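You operate a simulated robot arm through the tools that you are given. There is no shell and no other tool. Be economical: measure what you need, move in short steps, check, and stop when the job is done.

Carry out the task below with a simulated two-armed robot. There is one attempt and no reset: what you move stays moved.

TASK
On the top of the folding table, fold the blue cloth in half.

It is judged by the outcome, as a careful person would: the job done as asked, and still so three seconds after it is handed in. It fails if anything else is knocked over, pushed out of place, dropped, spilled or broken. Flat cloth is picked up by pressing the open fingertips on it (5 to 10 N) and closing them slowly along it; thin cloth reads only 2 to 8 mm in the jaws.

THE ROBOT
Two 7-joint arms with two-finger parallel grippers on one trunk, on a base that drives. Base frame: it is fixed to the floor where the robot stands at the start and does not move with it; the origin is under the middle of the robot, x ahead of it, y to its left, z up. Units: m, degrees, N and s.
The left shoulder is at the start at [0.07, 0.134, 1.026], the right one opposite. Places, roughly: top of the folding table [0.5, -0.4, 0.7]. Payload 1.57 kg a hand.
The TCP of each hand is the grasp point between the finger pads, 0.03 m short of the fingertips. In the tool frame z runs along the fingers and y along their closing line. Largest opening 0.08 m; finger width 0.017, thickness 0.012; the body of the gripper, 0.04 by 0.082 m, starts 0.08 m behind the TCP.
Orientation is that of the tool frame in the base frame, as a unit quaternion [w, x, y, z]. With the fingers straight down and closing along the base's y, the tool's x points along the base's -x, its y along +y and its z along -z.

THE INTERFACE
- The arms move only by the tool nudge_tool. It takes "left_steps", "right_steps" or both (then of equal length, played together; a hand with none holds still); each is a list of rows, each a list of 3 entries, a list of its own where there are three numbers: the shift along the base's x, y, z in m, then the turn, a rotation vector about the base's x, y, z in degrees, then the finger opening in m, from 0 to 0.08. In form: [[[tx, ty, tz], [rx, ry, rz], claw], ...]. A call has 1 to 20 rows; each row shifts and turns the commanded pose from where the row before left it. Each row takes 0.2 s and may step no farther than 0.05 m and 8.6 degrees from the row before; otherwise, or with a gripper value out of range, the whole call is refused. Where a pose cannot be reached the arm comes as near as it can. A force on the tool above 40 N (or 10 N above the force at the start of the call, whichever is more), or a blocked arm, ends the call early, and 0.2 s more pass. The fingers move at their own pace (about 0.153 m/s each) and stop on an object; they squeeze with about 42 N. The grip force told is the motor's: it shows also when the fingers shut on nothing. Time passes only in rows, and 0.2 s behind the last, so rows that do not move let the fingers close. It gives the time, the measured TCP pose, the force on the tool (base axes), the opening and the grip force at its end, in the units of the frame above (readings bear some noise).
- Cameras (640 x 400 px; columns grow to the right, rows downward): "scene" is now at [0.1245, -0.0037, 1.229]; the picture's right is [-0.04, -1.00, 0.00], its down [-0.79, 0.03, -0.61] and it looks along [0.61, -0.03, -0.79] (base axes); focal length 276 px, centre (320, 200). "left" rides on the left gripper at [0.072, 0.007, -0.122] in its tool frame; the picture's right is [-0.09, 1.00, 0.00], its down [-0.84, -0.08, -0.54] and it looks along [-0.54, -0.05, 0.84] (tool axes); focal length 238 px, centre (320, 200). "right" rides on the right gripper at [0.072, -0.007, -0.122] in its tool frame; the picture's right is [0.09, 1.00, 0.00], its down [-0.84, 0.08, -0.54] and it looks along [-0.54, 0.05, 0.84] (tool axes); focal length 238 px, centre (320, 200). There is no depth. A picture from a camera that has moved, and an enlarged one, comes with that camera's place and axes in the base frame and with its lens.
- grab_frame(camera): a new picture of that camera. It takes no simulated time.
- move_column(by): slides the trunk up (or, below 0, down) by that many m; the arms and the scene camera ride with it, the base frame stays. It gives what a move gives, with no picture.
- steer(legs): drives the robot by 1 to 6 legs, each [ahead, left, turn to the left] in m, m and degrees, along the robot's own axes; the way and the turn of a leg run together, so that a leg with both is an arc; at most 1.5 m and 180 degrees a leg. The arms and the cameras ride along, it lands a little off, and it stops where it bumps. It gives what a move gives.
- pan_tilt(pan, tilt): turns the head with the scene camera to pan (to the left, within 86 degrees either way) and tilt (down, from -29 to 69), counted from straight ahead of the robot. It gives what a move gives.
- zoom(camera, box): a new picture of the part [left, top, right, bottom] of that camera's present view, enlarged. It takes no simulated time.
- close_job(): hands the job in; it is judged then, once.

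Go step by step. Nothing tells you exact positions but the pictures and the camera data: compare them with the known pose of the tool, close in by small moves and look again before you grip or let go. The budget is 120 turns and 88 pictures, counting those below and the enlarged ones. Unless the task says otherwise, let go and move clear before handing in, and close with one line.

The tools are called after ">>>" as a command line: name --argument value ..., lists and objects as JSON in quotes. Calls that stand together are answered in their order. nudge_tool: Moves the arms, as the interface text tells. Its arguments: {"type":"object","properties":{"left_steps":{"type":"array","items":{"type":"array"}},"right_steps":{"type":"array","items":{"type":"array"}}},"required":[]} The other tools are called the same way: move_column (by) slides the trunk up or down; steer (legs) drives the base; pan_tilt (pan, tilt) turns the head that bears the scene camera; grab_frame (camera) takes a picture; zoom (camera, box) takes an enlarged picture of a part of a camera's view; close_job () hands the job in.

At the start:

```text
time: 0.0
left_tcp_pos: [0.3729, 0.1151, 0.9557]
left_tcp_rot: [0.0, -0.001, 1.0, -0.002]
left_force: [1.1, 0.0, 0.2]
left_finger_gap: 0.0801
left_grasp_force: 0.1
right_tcp_pos: [0.4286, -0.214, 0.8791]
right_tcp_rot: [0.001, 0.0, 1.0, 0.0]
right_force: [-0.8, -0.3, -0.1]
right_finger_gap: 0.0799
right_grasp_force: 0.1
trunk travel left (down, up): [-0.6, 0.34]
robot x, y, heading: [-0.0015, -0.0005, 0.0]
head pan, tilt: [-2.4, 52.2]
```

scene: 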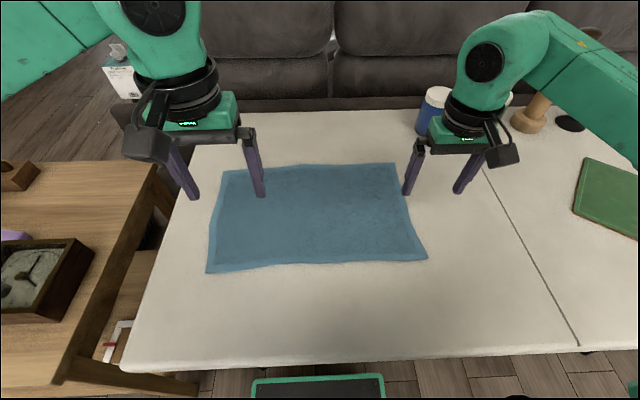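
right: 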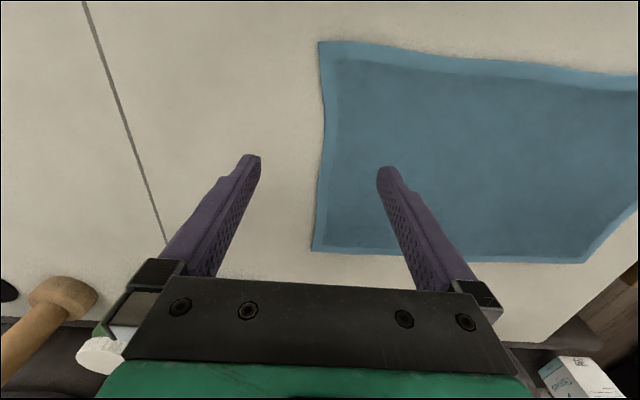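
left: 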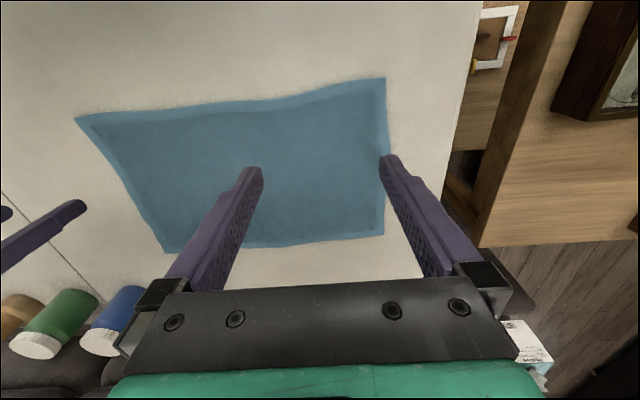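

The cloth lies flat, with corners at roughly (0.65, 0.23), (0.66, -0.23), (0.37, -0.245) and (0.36, 0.22). I plan to pinch both near corners and fold them onto the far edge, but the far edge is slightly out of reach, so I'll check what's under the table edge before driving closer.

>>> pan_tilt --pan 0 --tilt 69

>>> grab_frame --camera "scene"

```text
time: 0.8
left_tcp_pos: [0.3728, 0.1152, 0.9557]
left_tcp_rot: [0.0, -0.002, 1.0, -0.001]
left_force: [-0.5, -0.2, -0.3]
left_finger_gap: 0.0803
left_grasp_force: 0.2
right_tcp_pos: [0.4276, -0.2138, 0.8786]
right_tcp_rot: [0.0, 0.001, 1.0, 0.0]
right_force: [0.4, 0.3, 0.5]
right_finger_gap: 0.0799
right_grasp_force: 0.1
trunk travel left (down, up): [-0.6, 0.34]
robot x, y, heading: [0.0024, 0.0024, -0.2]
head pan, tilt: [0.0, 68.8]
```

```text
84 pictures are left
camera scene: at [0.1056, -0.0005, 1.2099], right [0.0, -1.0, 0.0], down [-0.93, 0.0, -0.36], along [0.36, 0.0, -0.93], focal length 276 px, centre (320, 200)
```

scene: 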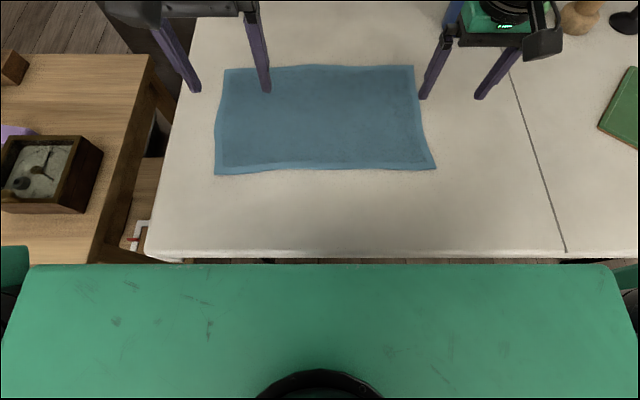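

The robot base is low and ahead of it there is free space under the table edge (edge at x≈0.20). I'll drive ahead a few centimetres for reach; the hands are well above the table.

>>> steer --legs '[[0.07, 0, 0]]'

>>> pan_tilt --pan 0 --tilt 55

>>> grab_frame --camera "scene"

```text
time: 1.9
left_tcp_pos: [0.4222, 0.1204, 0.9556]
left_tcp_rot: [0.0, -0.018, 1.0, -0.001]
left_force: [-0.8, -0.6, 0.6]
left_finger_gap: 0.0799
left_grasp_force: 0.0
right_tcp_pos: [0.4874, -0.2056, 0.8781]
right_tcp_rot: [0.0, -0.015, 1.0, -0.001]
right_force: [-0.3, 0.8, -0.4]
right_finger_gap: 0.08
right_grasp_force: 0.1
trunk travel left (down, up): [-0.6, 0.34]
robot x, y, heading: [0.0515, -0.0048, 1.8]
head pan, tilt: [0.0, 68.8]
stopped in leg 1: the robot was blocked; the commanded pose is now the measured one
```

```text
time: 2.7
left_tcp_pos: [0.4222, 0.1195, 0.9551]
left_tcp_rot: [-0.001, -0.016, 1.0, -0.001]
left_force: [0.8, -0.4, -0.4]
left_finger_gap: 0.08
left_grasp_force: 0.0
right_tcp_pos: [0.4877, -0.2055, 0.8784]
right_tcp_rot: [0.0, -0.015, 1.0, 0.0]
right_force: [-0.7, 0.1, 0.3]
right_finger_gap: 0.0798
right_grasp_force: 0.2
trunk travel left (down, up): [-0.6, 0.34]
robot x, y, heading: [0.0553, -0.0073, 1.6]
head pan, tilt: [0.0, 55.0]
```

```text
83 pictures are left
camera scene: at [0.1751, -0.0025, 1.2253], right [0.03, -1.0, 0.0], down [-0.82, -0.03, -0.57], along [0.57, 0.02, -0.82], focal length 276 px, centre (320, 200)
```

scene: 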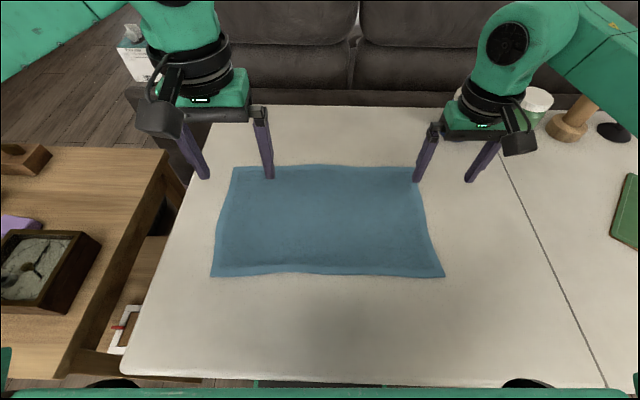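

The robot stopped about 5 cm ahead and the cloth is unchanged. That is enough reach. Next I bring both hands above the near corners with a narrower opening.

>>> nudge_tool --left_steps '[[[-0.0084, 0.0117, -0.04], [0, 0, 0], 0.05], [[-0.0084, 0.0117, -0.04], [0, 0, 0], 0.05], [[-0.0084, 0.0117, -0.04], [0, 0, 0], 0.05], [[-0.0084, 0.0117, -0.04], [0, 0, 0], 0.05], [[-0.0084, 0.0117, -0.04], [0, 0, 0], 0.05], [[0, 0, 0], [0, 0, 0], 0.05]]' --right_steps '[[[-0.0192, 0.0011, -0.025], [0, 0, 0], 0.05], [[-0.0192, 0.0011, -0.025], [0, 0, 0], 0.05], [[-0.0192, 0.0011, -0.025], [0, 0, 0], 0.05], [[-0.0192, 0.0011, -0.025], [0, 0, 0], 0.05], [[-0.0192, 0.0011, -0.025], [0, 0, 0], 0.05], [[0, 0, 0], [0, 0, 0], 0.05]]'

>>> grab_frame --camera "left"

>>> grab_frame --camera "right"

>>> grab_frame --camera "scene"

```text
time: 3.9
left_tcp_pos: [0.3833, 0.1747, 0.7733]
left_tcp_rot: [0.003, -0.017, 1.0, -0.003]
left_force: [-3.1, 1.2, 13.2]
left_finger_gap: 0.05
left_grasp_force: 0.1
right_tcp_pos: [0.4011, -0.1977, 0.7731]
right_tcp_rot: [0.011, -0.013, 1.0, 0.006]
right_force: [-3.4, -0.7, 14.7]
right_finger_gap: 0.0496
right_grasp_force: 0.0
trunk travel left (down, up): [-0.6, 0.34]
robot x, y, heading: [0.0536, -0.0073, 1.9]
head pan, tilt: [0.0, 55.0]
stopped in row 5 (right hand): the force on the tool passed its limit (the readings are from after the stop); the commanded pose is now the measured one
```

```text
82 pictures are left
camera left: at [0.3096, 0.18, 0.8935], right [0.06, 1.0, -0.01], down [0.83, -0.04, 0.55], along [0.55, -0.04, -0.84], focal length 238 px, centre (320, 200)
```

left: 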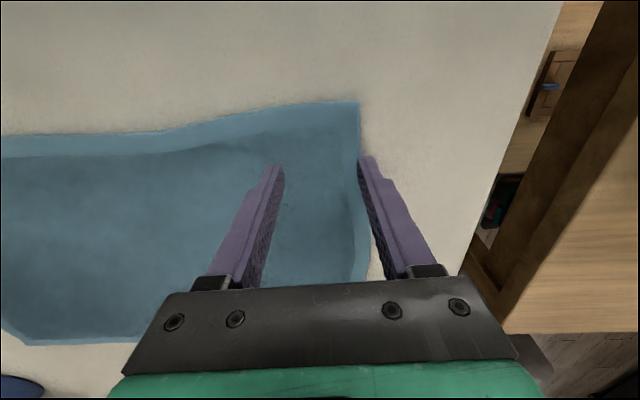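

```text
81 pictures are left
camera right: at [0.327, -0.2078, 0.8935], right [-0.12, 0.99, 0.01], down [0.82, 0.09, 0.56], along [0.56, 0.07, -0.83], focal length 238 px, centre (320, 200)
```

right: 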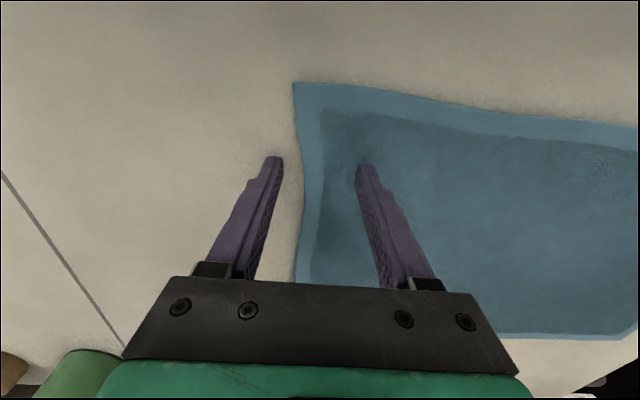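

```text
80 pictures are left
camera scene: at [0.1718, -0.0025, 1.226], right [0.03, -1.0, 0.0], down [-0.82, -0.03, -0.58], along [0.58, 0.02, -0.82], focal length 276 px, centre (320, 200)
```

scene: 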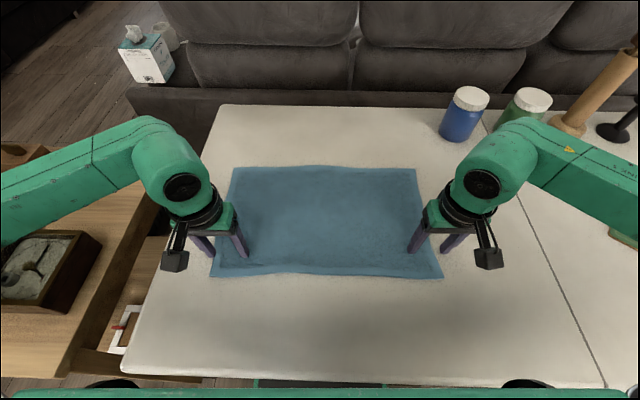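

The fingertips have touched already at TCP z≈0.773, so the surface is near 0.743 and the cloth is closer than I computed: near corners at (0.352, -0.219) and (0.340, 0.200), far edge at x≈0.60. I'll lift and shift over the true corners.

>>> nudge_tool --left_steps '[[[0, 0, 0.025], [0, 0, 0], 0.05], [[-0.013, -0.006, 0], [0, 0, 0], 0.05], [[-0.013, -0.006, 0], [0, 0, 0], 0.05], [[0, 0, -0.01], [0, 0, 0], 0.05], [[0, 0, 0], [0, 0, 0], 0.05]]' --right_steps '[[[0, 0, 0.025], [0, 0, 0], 0.05], [[-0.016, 0.0085, 0], [0, 0, 0], 0.05], [[-0.016, 0.0085, 0], [0, 0, 0], 0.05], [[0, 0, -0.01], [0, 0, 0], 0.05], [[0, 0, 0], [0, 0, 0], 0.05]]'

>>> grab_frame --camera "left"

>>> grab_frame --camera "right"

```text
time: 5.1
left_tcp_pos: [0.3595, 0.1638, 0.7864]
left_tcp_rot: [0.003, -0.016, 1.0, -0.004]
left_force: [-0.2, -0.2, 0.3]
left_finger_gap: 0.0501
left_grasp_force: 0.1
right_tcp_pos: [0.371, -0.1783, 0.7861]
right_tcp_rot: [0.011, -0.012, 1.0, 0.005]
right_force: [0.3, 0.1, -0.1]
right_finger_gap: 0.0498
right_grasp_force: 0.1
trunk travel left (down, up): [-0.6, 0.34]
robot x, y, heading: [0.0513, -0.0067, 1.8]
head pan, tilt: [0.0, 55.0]
```

```text
79 pictures are left
camera left: at [0.2863, 0.1678, 0.9069], right [0.06, 1.0, -0.01], down [0.84, -0.05, 0.55], along [0.55, -0.04, -0.84], focal length 238 px, centre (320, 200)
```

left: 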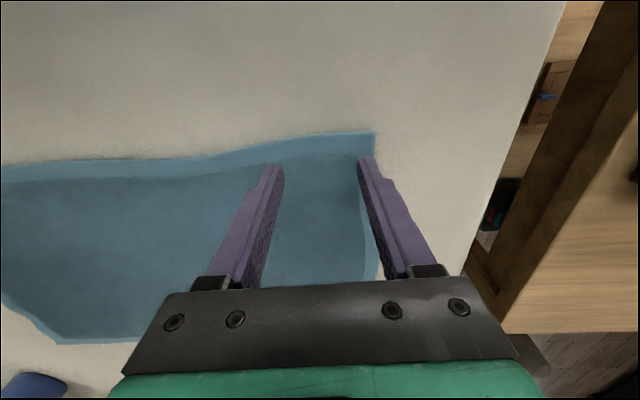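

```text
78 pictures are left
camera right: at [0.2975, -0.1889, 0.907], right [-0.12, 0.99, 0.01], down [0.82, 0.09, 0.56], along [0.56, 0.07, -0.83], focal length 238 px, centre (320, 200)
```

right: 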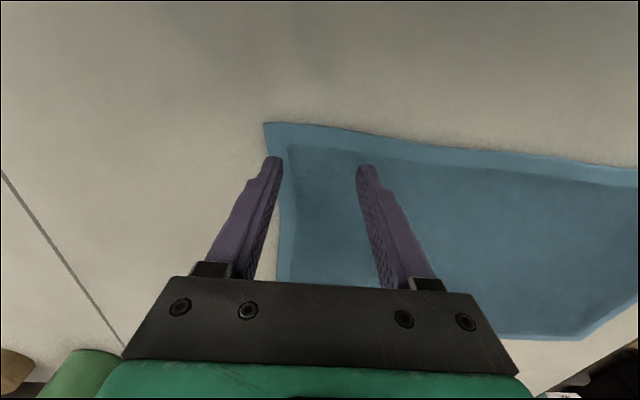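

Both hands frame the corners well. I shift slightly inward and lower gently to contact.

>>> nudge_tool --left_steps '[[[0, -0.003, -0.006], [0, 0, 0], 0.05], [[0, 0, -0.006], [0, 0, 0], 0.05], [[0, 0, -0.002], [0, 0, 0], 0.05], [[0, 0, 0], [0, 0, 0], 0.05]]' --right_steps '[[[0, 0.006, -0.006], [0, 0, 0], 0.05], [[0, 0, -0.006], [0, 0, 0], 0.05], [[0, 0, -0.002], [0, 0, 0], 0.05], [[0, 0, 0], [0, 0, 0], 0.05]]'

```text
time: 6.1
left_tcp_pos: [0.3577, 0.1613, 0.7742]
left_tcp_rot: [0.005, -0.017, 1.0, -0.004]
left_force: [2.7, -1.3, 14.3]
left_finger_gap: 0.0498
left_grasp_force: 0.0
right_tcp_pos: [0.3699, -0.1753, 0.7736]
right_tcp_rot: [0.013, -0.013, 1.0, 0.004]
right_force: [2.2, 1.0, 16.0]
right_finger_gap: 0.0499
right_grasp_force: 0.0
trunk travel left (down, up): [-0.6, 0.34]
robot x, y, heading: [0.0536, -0.0097, 1.9]
head pan, tilt: [0.0, 55.0]
```

Contact at about 15 N; I ease off a millimetre and close slowly.

>>> nudge_tool --left_steps '[[[0, 0, 0.001], [0, 0, 0], 0.05], [[0, 0, 0], [0, 0, 0], 0.046], [[0, 0, 0], [0, 0, 0], 0.042], [[0, 0, 0], [0, 0, 0], 0.038], [[0, 0, 0], [0, 0, 0], 0.034], [[0, 0, 0], [0, 0, 0], 0.03], [[0, 0, 0], [0, 0, 0], 0.026], [[0, 0, 0], [0, 0, 0], 0.022], [[0, 0, 0], [0, 0, 0], 0.018], [[0, 0, 0], [0, 0, 0], 0.014], [[0, 0, 0], [0, 0, 0], 0.01], [[0, 0, 0], [0, 0, 0], 0.006], [[0, 0, 0], [0, 0, 0], 0.002], [[0, 0, 0], [0, 0, 0], 0], [[0, 0, 0], [0, 0, 0], 0]]' --right_steps '[[[0, 0, 0.001], [0, 0, 0], 0.05], [[0, 0, 0], [0, 0, 0], 0.046], [[0, 0, 0], [0, 0, 0], 0.042], [[0, 0, 0], [0, 0, 0], 0.038], [[0, 0, 0], [0, 0, 0], 0.034], [[0, 0, 0], [0, 0, 0], 0.03], [[0, 0, 0], [0, 0, 0], 0.026], [[0, 0, 0], [0, 0, 0], 0.022], [[0, 0, 0], [0, 0, 0], 0.018], [[0, 0, 0], [0, 0, 0], 0.014], [[0, 0, 0], [0, 0, 0], 0.01], [[0, 0, 0], [0, 0, 0], 0.006], [[0, 0, 0], [0, 0, 0], 0.002], [[0, 0, 0], [0, 0, 0], 0], [[0, 0, 0], [0, 0, 0], 0]]'

>>> grab_frame --camera "left"

>>> grab_frame --camera "right"

```text
time: 9.3
left_tcp_pos: [0.3574, 0.1606, 0.7728]
left_tcp_rot: [0.003, -0.016, 1.0, -0.005]
left_force: [0.9, -13.5, 7.7]
left_finger_gap: 0.0052
left_grasp_force: 25.3
right_tcp_pos: [0.3675, -0.1734, 0.7723]
right_tcp_rot: [0.012, -0.012, 1.0, 0.005]
right_force: [-0.3, 13.2, 9.5]
right_finger_gap: 0.0045
right_grasp_force: 25.1
trunk travel left (down, up): [-0.6, 0.34]
robot x, y, heading: [0.054, -0.0035, 1.7]
head pan, tilt: [0.0, 55.0]
```

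```text
77 pictures are left
camera left: at [0.2841, 0.1656, 0.8941], right [0.06, 1.0, -0.01], down [0.84, -0.04, 0.55], along [0.55, -0.04, -0.84], focal length 238 px, centre (320, 200)
```

left: 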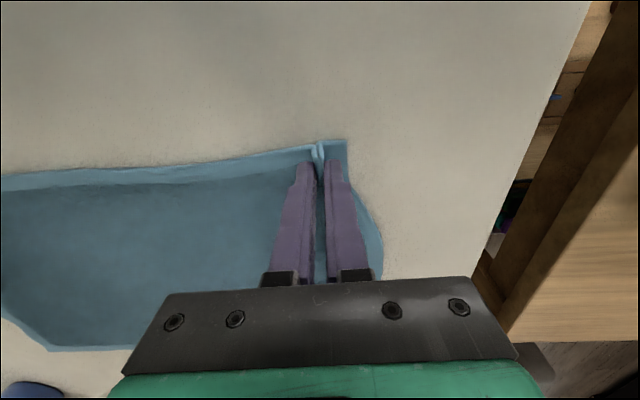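

```text
76 pictures are left
camera right: at [0.2956, -0.1843, 0.8943], right [-0.12, 0.99, 0.01], down [0.82, 0.09, 0.56], along [0.56, 0.07, -0.83], focal length 238 px, centre (320, 200)
```

right: 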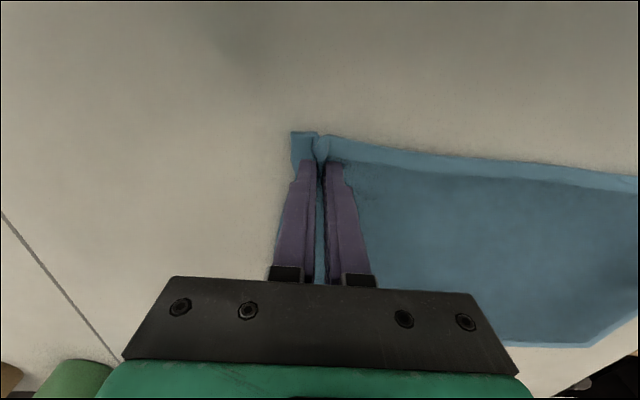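

Both near corners are pinched with 5 mm of cloth in each jaw. I now lift through the first half of the folding arc.

>>> nudge_tool --left_steps '[[[0.0015, 0, 0.0145], [0, 0, 0], 0], [[0.0023, 0, 0.0145], [0, 0, 0], 0], [[0.0056, 0, 0.0135], [0, 0, 0], 0], [[0.0056, 0, 0.0135], [0, 0, 0], 0], [[0.0089, 0, 0.0116], [0, 0, 0], 0], [[0.0089, 0, 0.0116], [0, 0, 0], 0], [[0.0116, 0, 0.0089], [0, 0, 0], 0], [[0.0116, 0, 0.0089], [0, 0, 0], 0], [[0.0135, 0, 0.0056], [0, 0, 0], 0], [[0.0135, 0, 0.0056], [0, 0, 0], 0], [[0.0145, 0, 0.0019], [0, 0, 0], 0], [[0.0145, 0, 0.0019], [0, 0, 0], 0]]' --right_steps '[[[0.0015, 0, 0.0145], [0, 0, 0], 0], [[0.0023, 0, 0.0145], [0, 0, 0], 0], [[0.0056, 0, 0.0135], [0, 0, 0], 0], [[0.0056, 0, 0.0135], [0, 0, 0], 0], [[0.0089, 0, 0.0116], [0, 0, 0], 0], [[0.0089, 0, 0.0116], [0, 0, 0], 0], [[0.0116, 0, 0.0089], [0, 0, 0], 0], [[0.0116, 0, 0.0089], [0, 0, 0], 0], [[0.0135, 0, 0.0056], [0, 0, 0], 0], [[0.0135, 0, 0.0056], [0, 0, 0], 0], [[0.0145, 0, 0.0019], [0, 0, 0], 0], [[0.0145, 0, 0.0019], [0, 0, 0], 0]]'

>>> grab_frame --camera "scene"

```text
time: 11.9
left_tcp_pos: [0.4692, 0.1596, 0.8847]
left_tcp_rot: [0.003, -0.016, 1.0, -0.003]
left_force: [1.1, -11.0, 0.4]
left_finger_gap: 0.0049
left_grasp_force: 25.5
right_tcp_pos: [0.4832, -0.1742, 0.8818]
right_tcp_rot: [0.011, -0.014, 1.0, 0.005]
right_force: [-0.6, 10.9, 0.3]
right_finger_gap: 0.0045
right_grasp_force: 24.7
trunk travel left (down, up): [-0.6, 0.34]
robot x, y, heading: [0.0544, -0.0077, 1.7]
head pan, tilt: [0.0, 55.0]
```

```text
75 pictures are left
camera scene: at [0.1758, -0.0025, 1.2252], right [0.03, -1.0, 0.0], down [-0.82, -0.03, -0.57], along [0.57, 0.02, -0.82], focal length 276 px, centre (320, 200)
```

scene: 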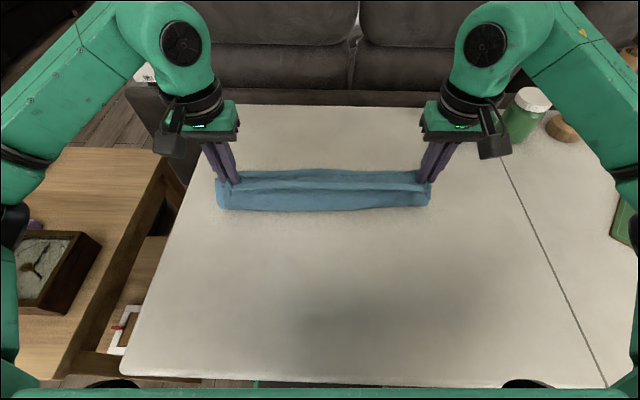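

The cloth stands nicely on the fold line. Second half of the arc: forward and down onto the far edge.

>>> nudge_tool --left_steps '[[[0.0145, 0, -0.0018], [0, 0, 0], 0], [[0.0145, 0, -0.0018], [0, 0, 0], 0], [[0.0135, 0, -0.0053], [0, 0, 0], 0], [[0.0135, 0, -0.0053], [0, 0, 0], 0], [[0.0116, 0, -0.0085], [0, 0, 0], 0], [[0.0116, 0, -0.0085], [0, 0, 0], 0], [[0.0089, 0, -0.0111], [0, 0, 0], 0], [[0.0089, 0, -0.0111], [0, 0, 0], 0], [[0.0056, 0, -0.0129], [0, 0, 0], 0], [[0.0056, 0, -0.0129], [0, 0, 0], 0], [[0.0019, 0, -0.012], [0, 0, 0], 0], [[0.0019, 0, -0.01], [0, 0, 0], 0], [[0, 0, 0], [0, 0, 0], 0]]' --right_steps '[[[0.0145, 0, -0.0018], [0, 0, 0], 0], [[0.0145, 0, -0.0018], [0, 0, 0], 0], [[0.0135, 0, -0.0053], [0, 0, 0], 0], [[0.0135, 0, -0.0053], [0, 0, 0], 0], [[0.0116, 0, -0.0085], [0, 0, 0], 0], [[0.0116, 0, -0.0085], [0, 0, 0], 0], [[0.0089, 0, -0.0111], [0, 0, 0], 0], [[0.0089, 0, -0.0111], [0, 0, 0], 0], [[0.0056, 0, -0.0129], [0, 0, 0], 0], [[0.0056, 0, -0.0129], [0, 0, 0], 0], [[0.0009, 0, -0.011], [0, 0, 0], 0], [[0.0009, 0, -0.008], [0, 0, 0], 0], [[0, 0, 0], [0, 0, 0], 0]]'

>>> grab_frame --camera "scene"

>>> grab_frame --camera "left"

>>> grab_frame --camera "right"

```text
time: 14.7
left_tcp_pos: [0.5804, 0.161, 0.7831]
left_tcp_rot: [0.003, -0.017, 1.0, -0.004]
left_force: [0.8, -11.6, 2.4]
left_finger_gap: 0.005
left_grasp_force: 25.0
right_tcp_pos: [0.5917, -0.1748, 0.7851]
right_tcp_rot: [0.011, -0.014, 1.0, 0.005]
right_force: [-0.2, 11.1, 0.8]
right_finger_gap: 0.0046
right_grasp_force: 24.9
trunk travel left (down, up): [-0.6, 0.34]
robot x, y, heading: [0.0552, -0.0057, 1.7]
head pan, tilt: [0.0, 55.0]
```

```text
74 pictures are left
camera scene: at [0.1746, -0.0027, 1.2254], right [0.03, -1.0, 0.0], down [-0.82, -0.03, -0.57], along [0.57, 0.02, -0.82], focal length 276 px, centre (320, 200)
```

scene: 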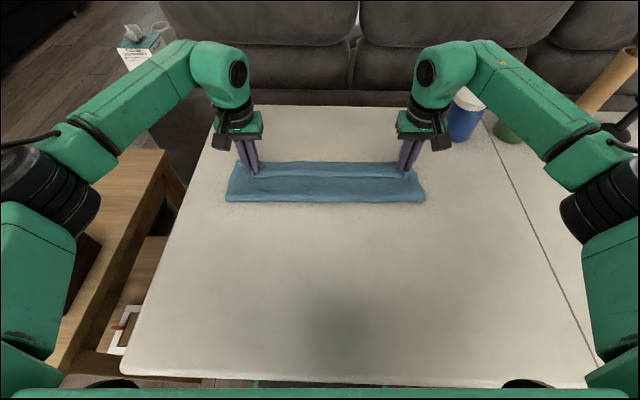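

```text
73 pictures are left
camera left: at [0.5084, 0.1647, 0.9048], right [0.06, 1.0, -0.01], down [0.84, -0.05, 0.55], along [0.55, -0.04, -0.84], focal length 238 px, centre (320, 200)
```

left: 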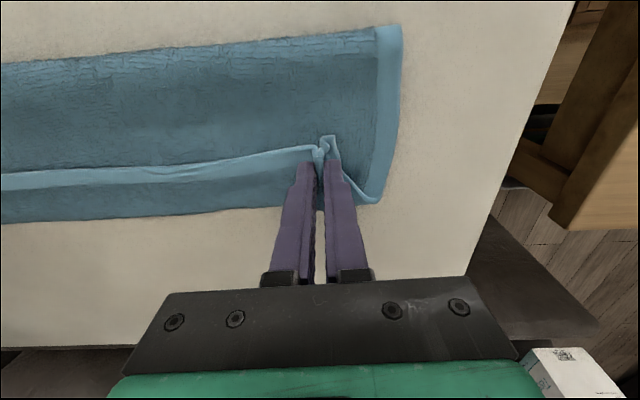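

```text
72 pictures are left
camera right: at [0.519, -0.1851, 0.9073], right [-0.12, 0.99, 0.01], down [0.82, 0.09, 0.56], along [0.56, 0.07, -0.83], focal length 238 px, centre (320, 200)
```

right: 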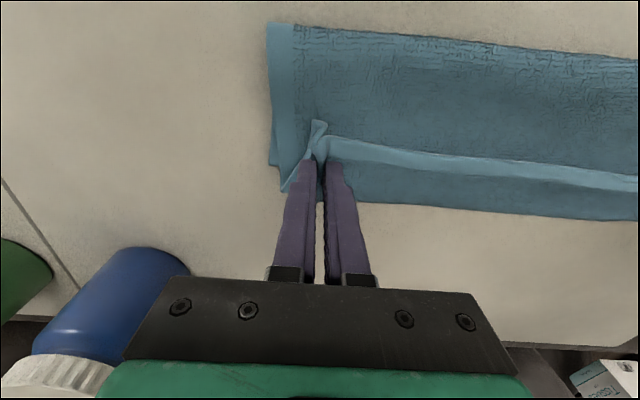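

The top layer's edge is about 3 cm short of the bottom layer's far edge (x≈0.62), and the hem is tipped back. There is slack at the fold, so I move both hands about 2 cm further, lower them and open slowly.

>>> nudge_tool --left_steps '[[[0.007, 0, 0.003], [0, 0, 0], 0], [[0.007, 0, 0], [0, 0, 0], 0], [[0.007, 0, 0], [0, 0, 0], 0], [[0, 0, -0.005], [0, 0, 0], 0], [[0, 0, -0.004], [0, 0, 0], 0], [[0, 0, 0], [0, 0, 0], 0]]' --right_steps '[[[0.0055, 0, 0.003], [0, 0, 0], 0], [[0.0055, 0, 0], [0, 0, 0], 0], [[0.0055, 0, 0], [0, 0, 0], 0], [[0, 0, -0.006], [0, 0, 0], 0], [[0, 0, -0.005], [0, 0, 0], 0], [[0, 0, 0], [0, 0, 0], 0]]'

>>> grab_frame --camera "left"

>>> grab_frame --camera "right"

>>> zoom --camera "scene" --box '[200, 110, 450, 266]'

```text
time: 16.1
left_tcp_pos: [0.6019, 0.1604, 0.7779]
left_tcp_rot: [0.003, -0.016, 1.0, -0.004]
left_force: [0.5, -11.9, 3.5]
left_finger_gap: 0.0054
left_grasp_force: 25.3
right_tcp_pos: [0.6063, -0.1757, 0.7794]
right_tcp_rot: [0.013, -0.013, 1.0, 0.006]
right_force: [1.3, 11.5, 8.0]
right_finger_gap: 0.0047
right_grasp_force: 24.9
trunk travel left (down, up): [-0.6, 0.34]
robot x, y, heading: [0.0573, -0.006, 1.9]
head pan, tilt: [0.0, 55.0]
```

```text
71 pictures are left
camera left: at [0.5294, 0.1651, 0.8995], right [0.06, 1.0, -0.01], down [0.84, -0.04, 0.55], along [0.55, -0.04, -0.84], focal length 238 px, centre (320, 200)
```

left: 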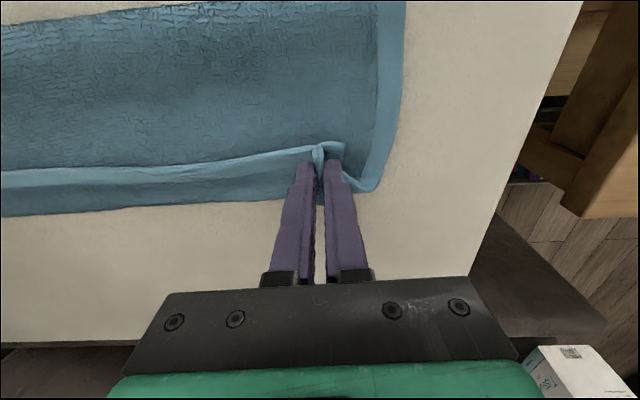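

```text
70 pictures are left
camera right: at [0.5336, -0.185, 0.9004], right [-0.12, 0.99, 0.01], down [0.82, 0.09, 0.56], along [0.56, 0.07, -0.83], focal length 238 px, centre (320, 200)
```

right: 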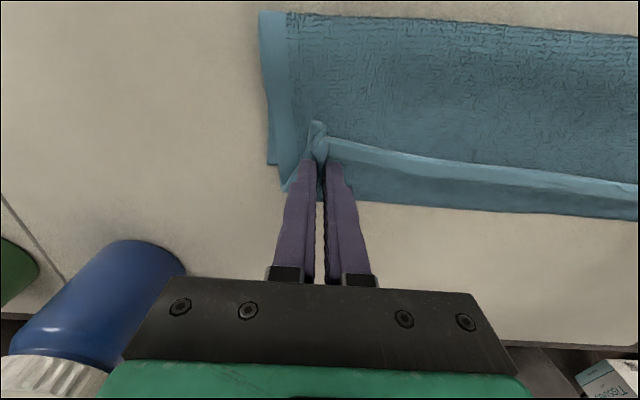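

```text
2.56 times, centred on (325, 188) of scene
camera zoom: at [0.1735, -0.0026, 1.2257], right [0.03, -1.0, 0.0], down [-0.82, -0.03, -0.57], along [0.57, 0.02, -0.82], focal length 706 px, centre (307, 231)
```

zoom: 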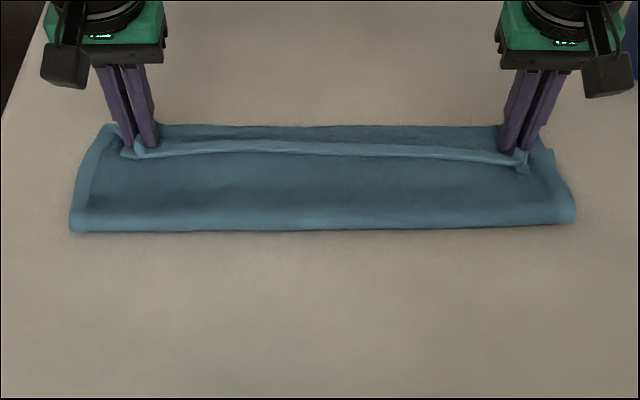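

The top layer is nearly aligned, with the remaining gap mostly the tipped-back hem. I'll ease up slightly, open slowly, lift clear and look.

>>> nudge_tool --left_steps '[[[0, 0, 0.002], [0, 0, 0], 0.005], [[0, 0, 0], [0, 0, 0], 0.012], [[0, 0, 0], [0, 0, 0], 0.02], [[0, 0, 0.004], [0, 0, 0], 0.02], [[0, 0, 0.01], [0, 0, 0], 0.02], [[0, 0, 0.02], [0, 0, 0], 0.02], [[0, 0, 0.03], [0, 0, 0], 0.02]]' --right_steps '[[[0, 0, 0.003], [0, 0, 0], 0.005], [[0, 0, 0], [0, 0, 0], 0.012], [[0, 0, 0], [0, 0, 0], 0.02], [[0, 0, 0.004], [0, 0, 0], 0.02], [[0, 0, 0.01], [0, 0, 0], 0.02], [[0, 0, 0.02], [0, 0, 0], 0.02], [[0, 0, 0.03], [0, 0, 0], 0.02]]'

>>> grab_frame --camera "left"

>>> grab_frame --camera "right"

>>> zoom --camera "scene" --box '[200, 110, 450, 266]'

```text
time: 17.7
left_tcp_pos: [0.6037, 0.1598, 0.8448]
left_tcp_rot: [0.003, -0.017, 1.0, -0.003]
left_force: [0.7, -0.3, -0.5]
left_finger_gap: 0.0201
left_grasp_force: 0.2
right_tcp_pos: [0.6099, -0.1736, 0.8456]
right_tcp_rot: [0.011, -0.013, 1.0, 0.005]
right_force: [-1.2, -0.2, -0.6]
right_finger_gap: 0.0202
right_grasp_force: 0.0
trunk travel left (down, up): [-0.6, 0.34]
robot x, y, heading: [0.0506, -0.0061, 1.7]
head pan, tilt: [0.0, 55.0]
```

```text
68 pictures are left
camera left: at [0.532, 0.1646, 0.9665], right [0.06, 1.0, -0.01], down [0.84, -0.05, 0.55], along [0.55, -0.04, -0.84], focal length 238 px, centre (320, 200)
```

left: 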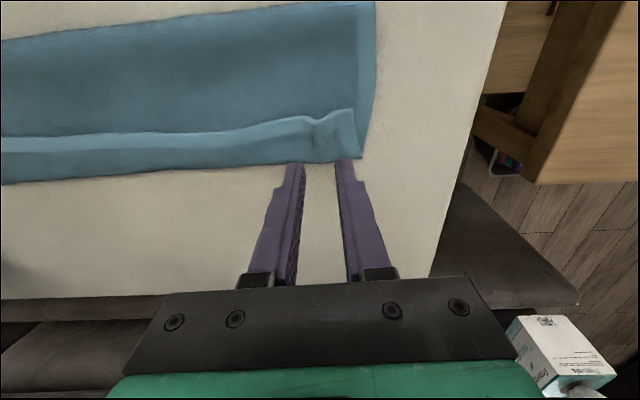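

```text
67 pictures are left
camera right: at [0.5369, -0.1841, 0.9677], right [-0.12, 0.99, 0.01], down [0.82, 0.09, 0.56], along [0.56, 0.07, -0.83], focal length 238 px, centre (320, 200)
```

right: 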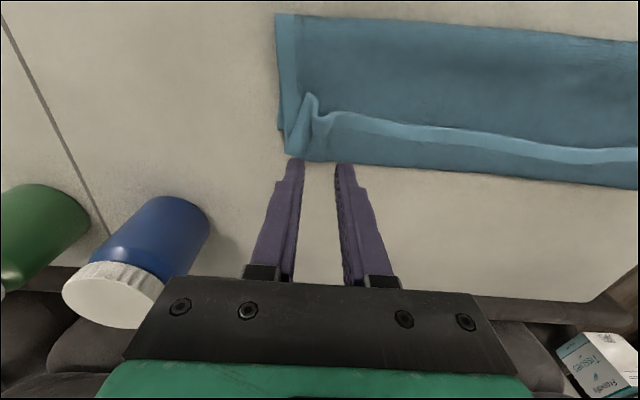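

```text
2.56 times, centred on (325, 188) of scene
camera zoom: at [0.174, -0.0026, 1.2254], right [0.03, -1.0, 0.0], down [-0.82, -0.03, -0.57], along [0.57, 0.02, -0.82], focal length 706 px, centre (307, 231)
```

zoom: 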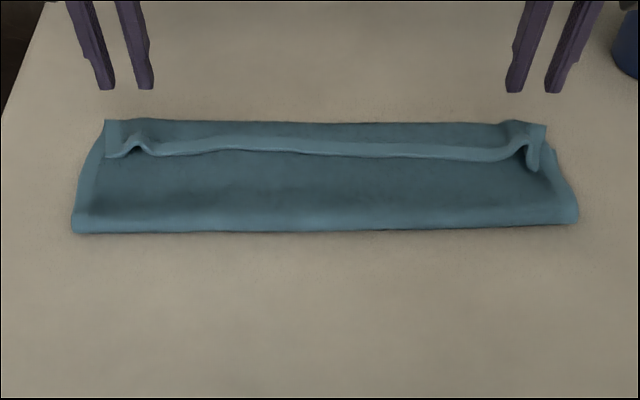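

The cloth is released; the near-edge hem seems to be curled back as a flap along the far side. Let me look at it enlarged.

>>> zoom --camera "left" --box '[140, 60, 400, 222]'

>>> zoom --camera "right" --box '[240, 50, 500, 212]'

```text
2.46 times, centred on (270, 141) of left
camera zoom: at [0.532, 0.1646, 0.9665], right [0.06, 1.0, -0.01], down [0.84, -0.05, 0.55], along [0.55, -0.04, -0.84], focal length 587 px, centre (443, 345)
```

zoom: 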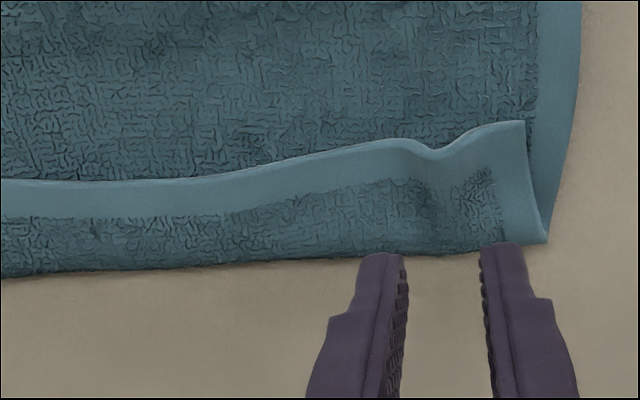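

```text
2.46 times, centred on (370, 131) of right
camera zoom: at [0.5369, -0.1841, 0.9677], right [-0.12, 0.99, 0.01], down [0.82, 0.09, 0.56], along [0.56, 0.07, -0.83], focal length 587 px, centre (197, 370)
```

zoom: 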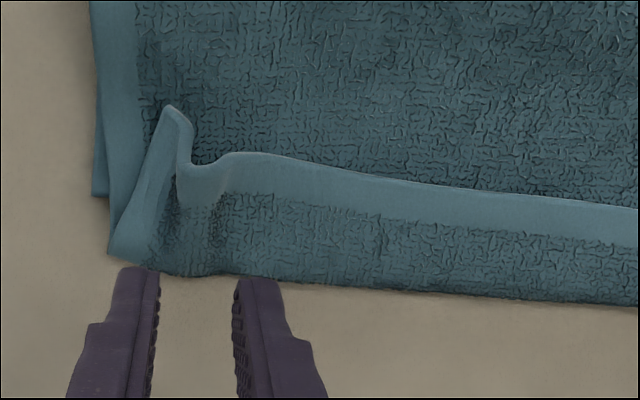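

The pictures show what happened: the top layer overshot. The bottom far edge is at x≈0.613, but the top layer rolls over at x≈0.64 with a ~4–5 cm flap curled back, and the fold line slipped forward to ≈0.515. I'll re-pinch the flap's free edge at the ridges left by the first grip, so I can lift it and lay it properly.

>>> nudge_tool --left_steps '[[[-0.003, -0.006, -0.02], [0, 0, 0], 0.034], [[0, 0, -0.02], [0, 0, 0], 0.034], [[0, 0, -0.015], [0, 0, 0], 0.034], [[0, 0, 0], [0, 0, 0], 0.034]]' --right_steps '[[[-0.006, 0.001, -0.02], [0, 0, 0], 0.034], [[0, 0, -0.02], [0, 0, 0], 0.034], [[0, 0, -0.015], [0, 0, 0], 0.034], [[0, 0, 0], [0, 0, 0], 0.034]]'

>>> zoom --camera "left" --box '[140, 60, 400, 222]'

>>> zoom --camera "right" --box '[240, 50, 500, 212]'

```text
time: 18.7
left_tcp_pos: [0.6007, 0.1537, 0.7886]
left_tcp_rot: [0.003, -0.016, 1.0, -0.004]
left_force: [-0.4, -0.1, -0.2]
left_finger_gap: 0.0339
left_grasp_force: 0.1
right_tcp_pos: [0.6046, -0.1726, 0.7918]
right_tcp_rot: [0.012, -0.013, 1.0, 0.005]
right_force: [0.0, 0.0, -0.2]
right_finger_gap: 0.0341
right_grasp_force: 0.0
trunk travel left (down, up): [-0.6, 0.34]
robot x, y, heading: [0.0526, -0.0076, 2.0]
head pan, tilt: [0.0, 55.0]
```

```text
2.46 times, centred on (270, 141) of left
camera zoom: at [0.5282, 0.158, 0.9097], right [0.06, 1.0, -0.01], down [0.84, -0.04, 0.55], along [0.55, -0.04, -0.84], focal length 587 px, centre (443, 345)
```

zoom: 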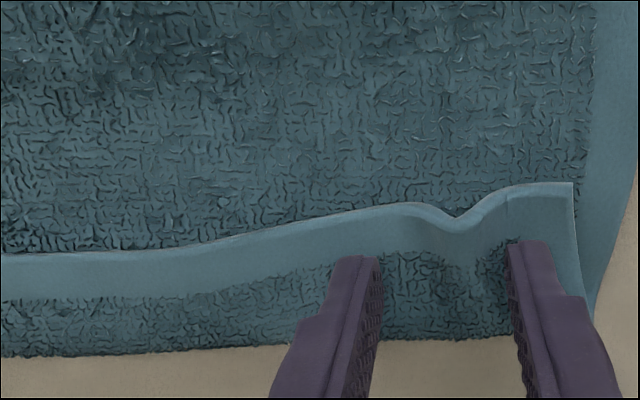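

```text
2.46 times, centred on (370, 131) of right
camera zoom: at [0.5312, -0.183, 0.9129], right [-0.12, 0.99, 0.01], down [0.82, 0.09, 0.56], along [0.56, 0.07, -0.83], focal length 587 px, centre (197, 370)
```

zoom: 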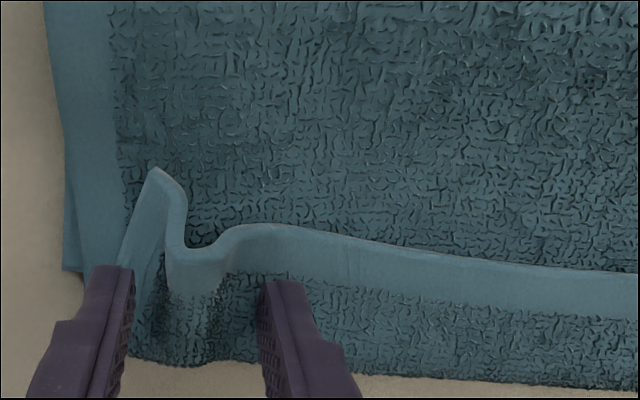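

The fingers straddle the ridges nicely. I shift slightly toward the free edge, press lightly and close.

>>> nudge_tool --left_steps '[[[-0.006, 0, -0.003], [0, 0, 0], 0.034], [[0, 0, -0.003], [0, 0, 0], 0.034], [[0, 0, -0.002], [0, 0, 0], 0.034], [[0, 0, 0], [0, 0, 0], 0.034]]' --right_steps '[[[-0.006, 0, -0.004], [0, 0, 0], 0.034], [[0, 0, -0.004], [0, 0, 0], 0.034], [[0, 0, -0.003], [0, 0, 0], 0.034], [[0, 0, 0], [0, 0, 0], 0.034]]'

```text
time: 19.7
left_tcp_pos: [0.5929, 0.1547, 0.781]
left_tcp_rot: [0.003, -0.018, 1.0, -0.003]
left_force: [0.4, 0.2, 1.9]
left_finger_gap: 0.0341
left_grasp_force: 0.0
right_tcp_pos: [0.5964, -0.1735, 0.781]
right_tcp_rot: [0.012, -0.014, 1.0, 0.005]
right_force: [0.8, -1.4, 2.8]
right_finger_gap: 0.0337
right_grasp_force: 0.1
trunk travel left (down, up): [-0.6, 0.34]
robot x, y, heading: [0.0525, -0.0086, 1.7]
head pan, tilt: [0.0, 55.0]
```

>>> nudge_tool --left_steps '[[[0, 0, -0.0015], [0, 0, 0], 0.034], [[0, 0, 0], [0, 0, 0], 0.03], [[0, 0, 0], [0, 0, 0], 0.026], [[0, 0, 0], [0, 0, 0], 0.022], [[0, 0, 0], [0, 0, 0], 0.018], [[0, 0, 0], [0, 0, 0], 0.014], [[0, 0, 0], [0, 0, 0], 0.01], [[0, 0, 0], [0, 0, 0], 0.006], [[0, 0, 0], [0, 0, 0], 0.002], [[0, 0, 0], [0, 0, 0], 0], [[0, 0, 0], [0, 0, 0], 0]]' --right_steps '[[[0, 0, -0.001], [0, 0, 0], 0.034], [[0, 0, 0], [0, 0, 0], 0.03], [[0, 0, 0], [0, 0, 0], 0.026], [[0, 0, 0], [0, 0, 0], 0.022], [[0, 0, 0], [0, 0, 0], 0.018], [[0, 0, 0], [0, 0, 0], 0.014], [[0, 0, 0], [0, 0, 0], 0.01], [[0, 0, 0], [0, 0, 0], 0.006], [[0, 0, 0], [0, 0, 0], 0.002], [[0, 0, 0], [0, 0, 0], 0], [[0, 0, 0], [0, 0, 0], 0]]'

>>> zoom --camera "left" --box '[140, 60, 400, 222]'

>>> zoom --camera "right" --box '[240, 50, 500, 212]'

```text
time: 22.1
left_tcp_pos: [0.5933, 0.154, 0.7801]
left_tcp_rot: [0.003, -0.016, 1.0, -0.004]
left_force: [-0.1, -4.6, 3.5]
left_finger_gap: 0.0037
left_grasp_force: 24.9
right_tcp_pos: [0.5967, -0.1729, 0.7794]
right_tcp_rot: [0.012, -0.013, 1.0, 0.005]
right_force: [0.0, 3.9, 6.4]
right_finger_gap: 0.0096
right_grasp_force: 28.1
trunk travel left (down, up): [-0.6, 0.34]
robot x, y, heading: [0.0499, -0.0064, 1.8]
head pan, tilt: [0.0, 55.0]
```

```text
2.46 times, centred on (270, 141) of left
camera zoom: at [0.5204, 0.1587, 0.9005], right [0.06, 1.0, -0.01], down [0.84, -0.05, 0.55], along [0.55, -0.04, -0.84], focal length 587 px, centre (443, 345)
```

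zoom: 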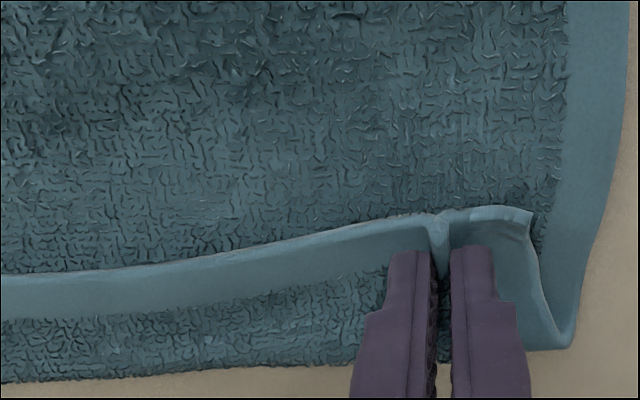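

```text
2.46 times, centred on (370, 131) of right
camera zoom: at [0.5231, -0.1829, 0.9012], right [-0.12, 0.99, 0.01], down [0.82, 0.09, 0.56], along [0.56, 0.07, -0.83], focal length 587 px, centre (197, 370)
```

zoom: 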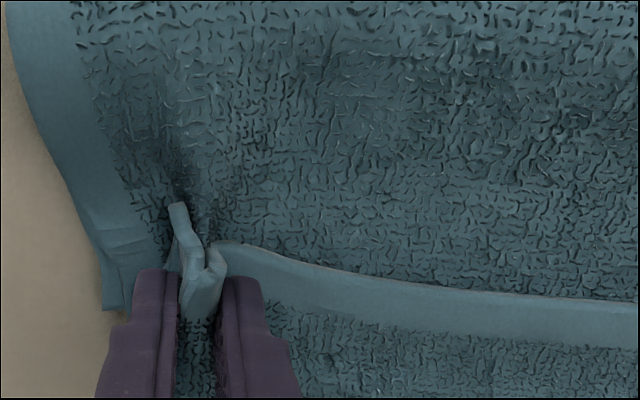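

Left holds a single layer; right reads 9.6 mm, possibly a second layer. I lift a little and look.

>>> nudge_tool --left_steps '[[[-0.003, 0, 0.012], [0, 0, 0], 0], [[-0.005, 0, 0.012], [0, 0, 0], 0], [[-0.008, 0, 0.012], [0, 0, 0], 0], [[-0.01, 0, 0.012], [0, 0, 0], 0], [[0, 0, 0], [0, 0, 0], 0]]' --right_steps '[[[-0.003, 0, 0.012], [0, 0, 0], 0], [[-0.005, 0, 0.012], [0, 0, 0], 0], [[-0.008, 0, 0.012], [0, 0, 0], 0], [[-0.01, 0, 0.012], [0, 0, 0], 0], [[0, 0, 0], [0, 0, 0], 0]]'

>>> zoom --camera "scene" --box '[200, 110, 450, 266]'

>>> grab_frame --camera "right"

>>> grab_frame --camera "left"

```text
time: 23.3
left_tcp_pos: [0.5696, 0.1551, 0.8275]
left_tcp_rot: [0.002, -0.017, 1.0, -0.003]
left_force: [-0.4, -4.2, -0.4]
left_finger_gap: 0.0037
left_grasp_force: 25.0
right_tcp_pos: [0.571, -0.1744, 0.826]
right_tcp_rot: [0.01, -0.013, 1.0, 0.005]
right_force: [1.0, 3.3, -0.4]
right_finger_gap: 0.0095
right_grasp_force: 27.7
trunk travel left (down, up): [-0.6, 0.34]
robot x, y, heading: [0.054, -0.0066, 1.9]
head pan, tilt: [0.0, 55.0]
```

```text
2.56 times, centred on (325, 188) of scene
camera zoom: at [0.1757, -0.0026, 1.2252], right [0.03, -1.0, 0.0], down [-0.82, -0.03, -0.57], along [0.57, 0.02, -0.82], focal length 706 px, centre (307, 231)
```

zoom: 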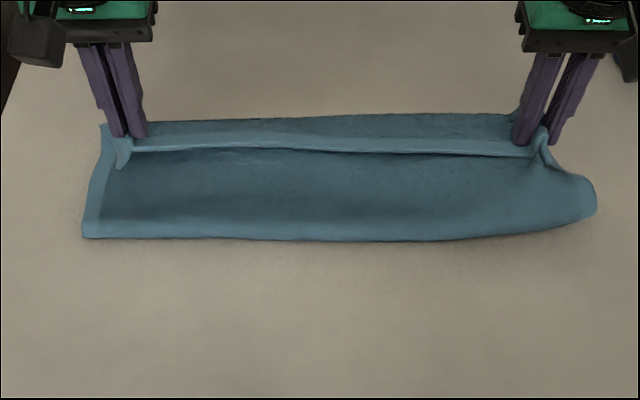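

```text
58 pictures are left
camera right: at [0.4988, -0.1843, 0.9474], right [-0.12, 0.99, 0.01], down [0.82, 0.09, 0.56], along [0.56, 0.07, -0.83], focal length 238 px, centre (320, 200)
```

right: 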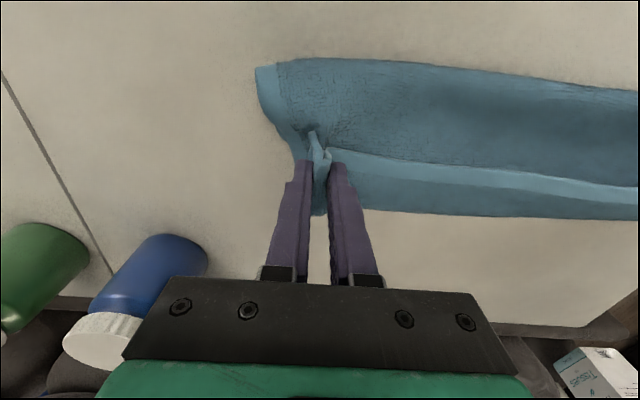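

```text
57 pictures are left
camera left: at [0.4965, 0.1592, 0.9481], right [0.06, 1.0, -0.01], down [0.84, -0.04, 0.55], along [0.54, -0.04, -0.84], focal length 238 px, centre (320, 200)
```

left: 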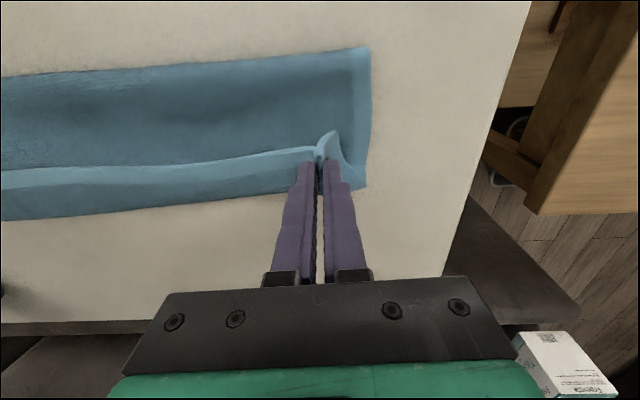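

The right hand has caught the underlying layer too. I lower and release only the right hand, keeping the left grip.

>>> nudge_tool --left_steps '[[[0, 0, 0], [0, 0, 0], 0], [[0, 0, 0], [0, 0, 0], 0], [[0, 0, 0], [0, 0, 0], 0], [[0, 0, 0], [0, 0, 0], 0], [[0, 0, 0], [0, 0, 0], 0], [[0, 0, 0], [0, 0, 0], 0], [[0, 0, 0], [0, 0, 0], 0], [[0, 0, 0], [0, 0, 0], 0]]' --right_steps '[[[0.01, 0, -0.014], [0, 0, 0], 0], [[0.007, 0, -0.014], [0, 0, 0], 0], [[0.003, 0, -0.01], [0, 0, 0], 0.01], [[0, 0, 0], [0, 0, 0], 0.016], [[0, 0, 0], [0, 0, 0], 0.024], [[0, 0, 0.01], [0, 0, 0], 0.024], [[0, 0, 0.02], [0, 0, 0], 0.024], [[0, 0, 0.04], [0, 0, 0], 0.024]]'

>>> grab_frame --camera "right"

>>> zoom --camera "scene" --box '[200, 110, 450, 266]'

```text
time: 25.1
left_tcp_pos: [0.5671, 0.1549, 0.8283]
left_tcp_rot: [0.003, -0.017, 1.0, -0.004]
left_force: [0.4, 0.7, -0.6]
left_finger_gap: 0.0035
left_grasp_force: 24.6
right_tcp_pos: [0.5922, -0.1753, 0.859]
right_tcp_rot: [0.011, -0.013, 1.0, 0.005]
right_force: [0.0, -0.1, 1.3]
right_finger_gap: 0.0242
right_grasp_force: 0.1
trunk travel left (down, up): [-0.6, 0.34]
robot x, y, heading: [0.051, -0.0048, 1.5]
head pan, tilt: [0.0, 55.0]
```

```text
56 pictures are left
camera right: at [0.5191, -0.1865, 0.9803], right [-0.12, 0.99, 0.01], down [0.82, 0.09, 0.56], along [0.56, 0.07, -0.83], focal length 238 px, centre (320, 200)
```

right: 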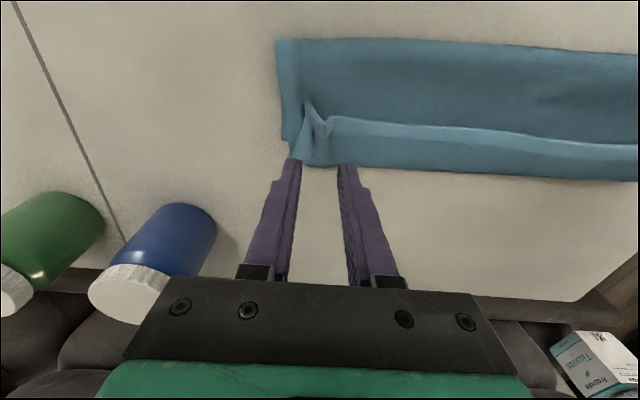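

```text
2.56 times, centred on (325, 188) of scene
camera zoom: at [0.1743, -0.0023, 1.2254], right [0.03, -1.0, 0.0], down [-0.82, -0.03, -0.57], along [0.57, 0.02, -0.82], focal length 706 px, centre (307, 231)
```

zoom: 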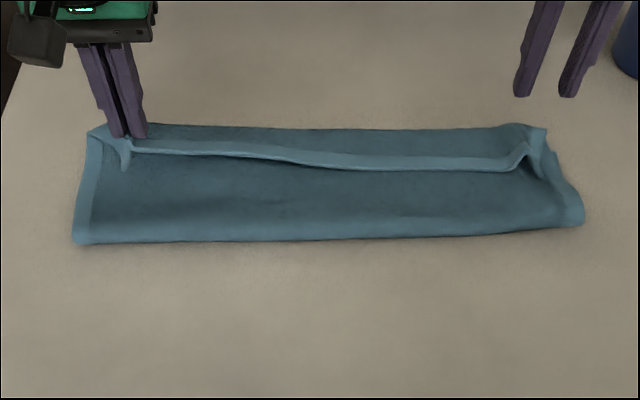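

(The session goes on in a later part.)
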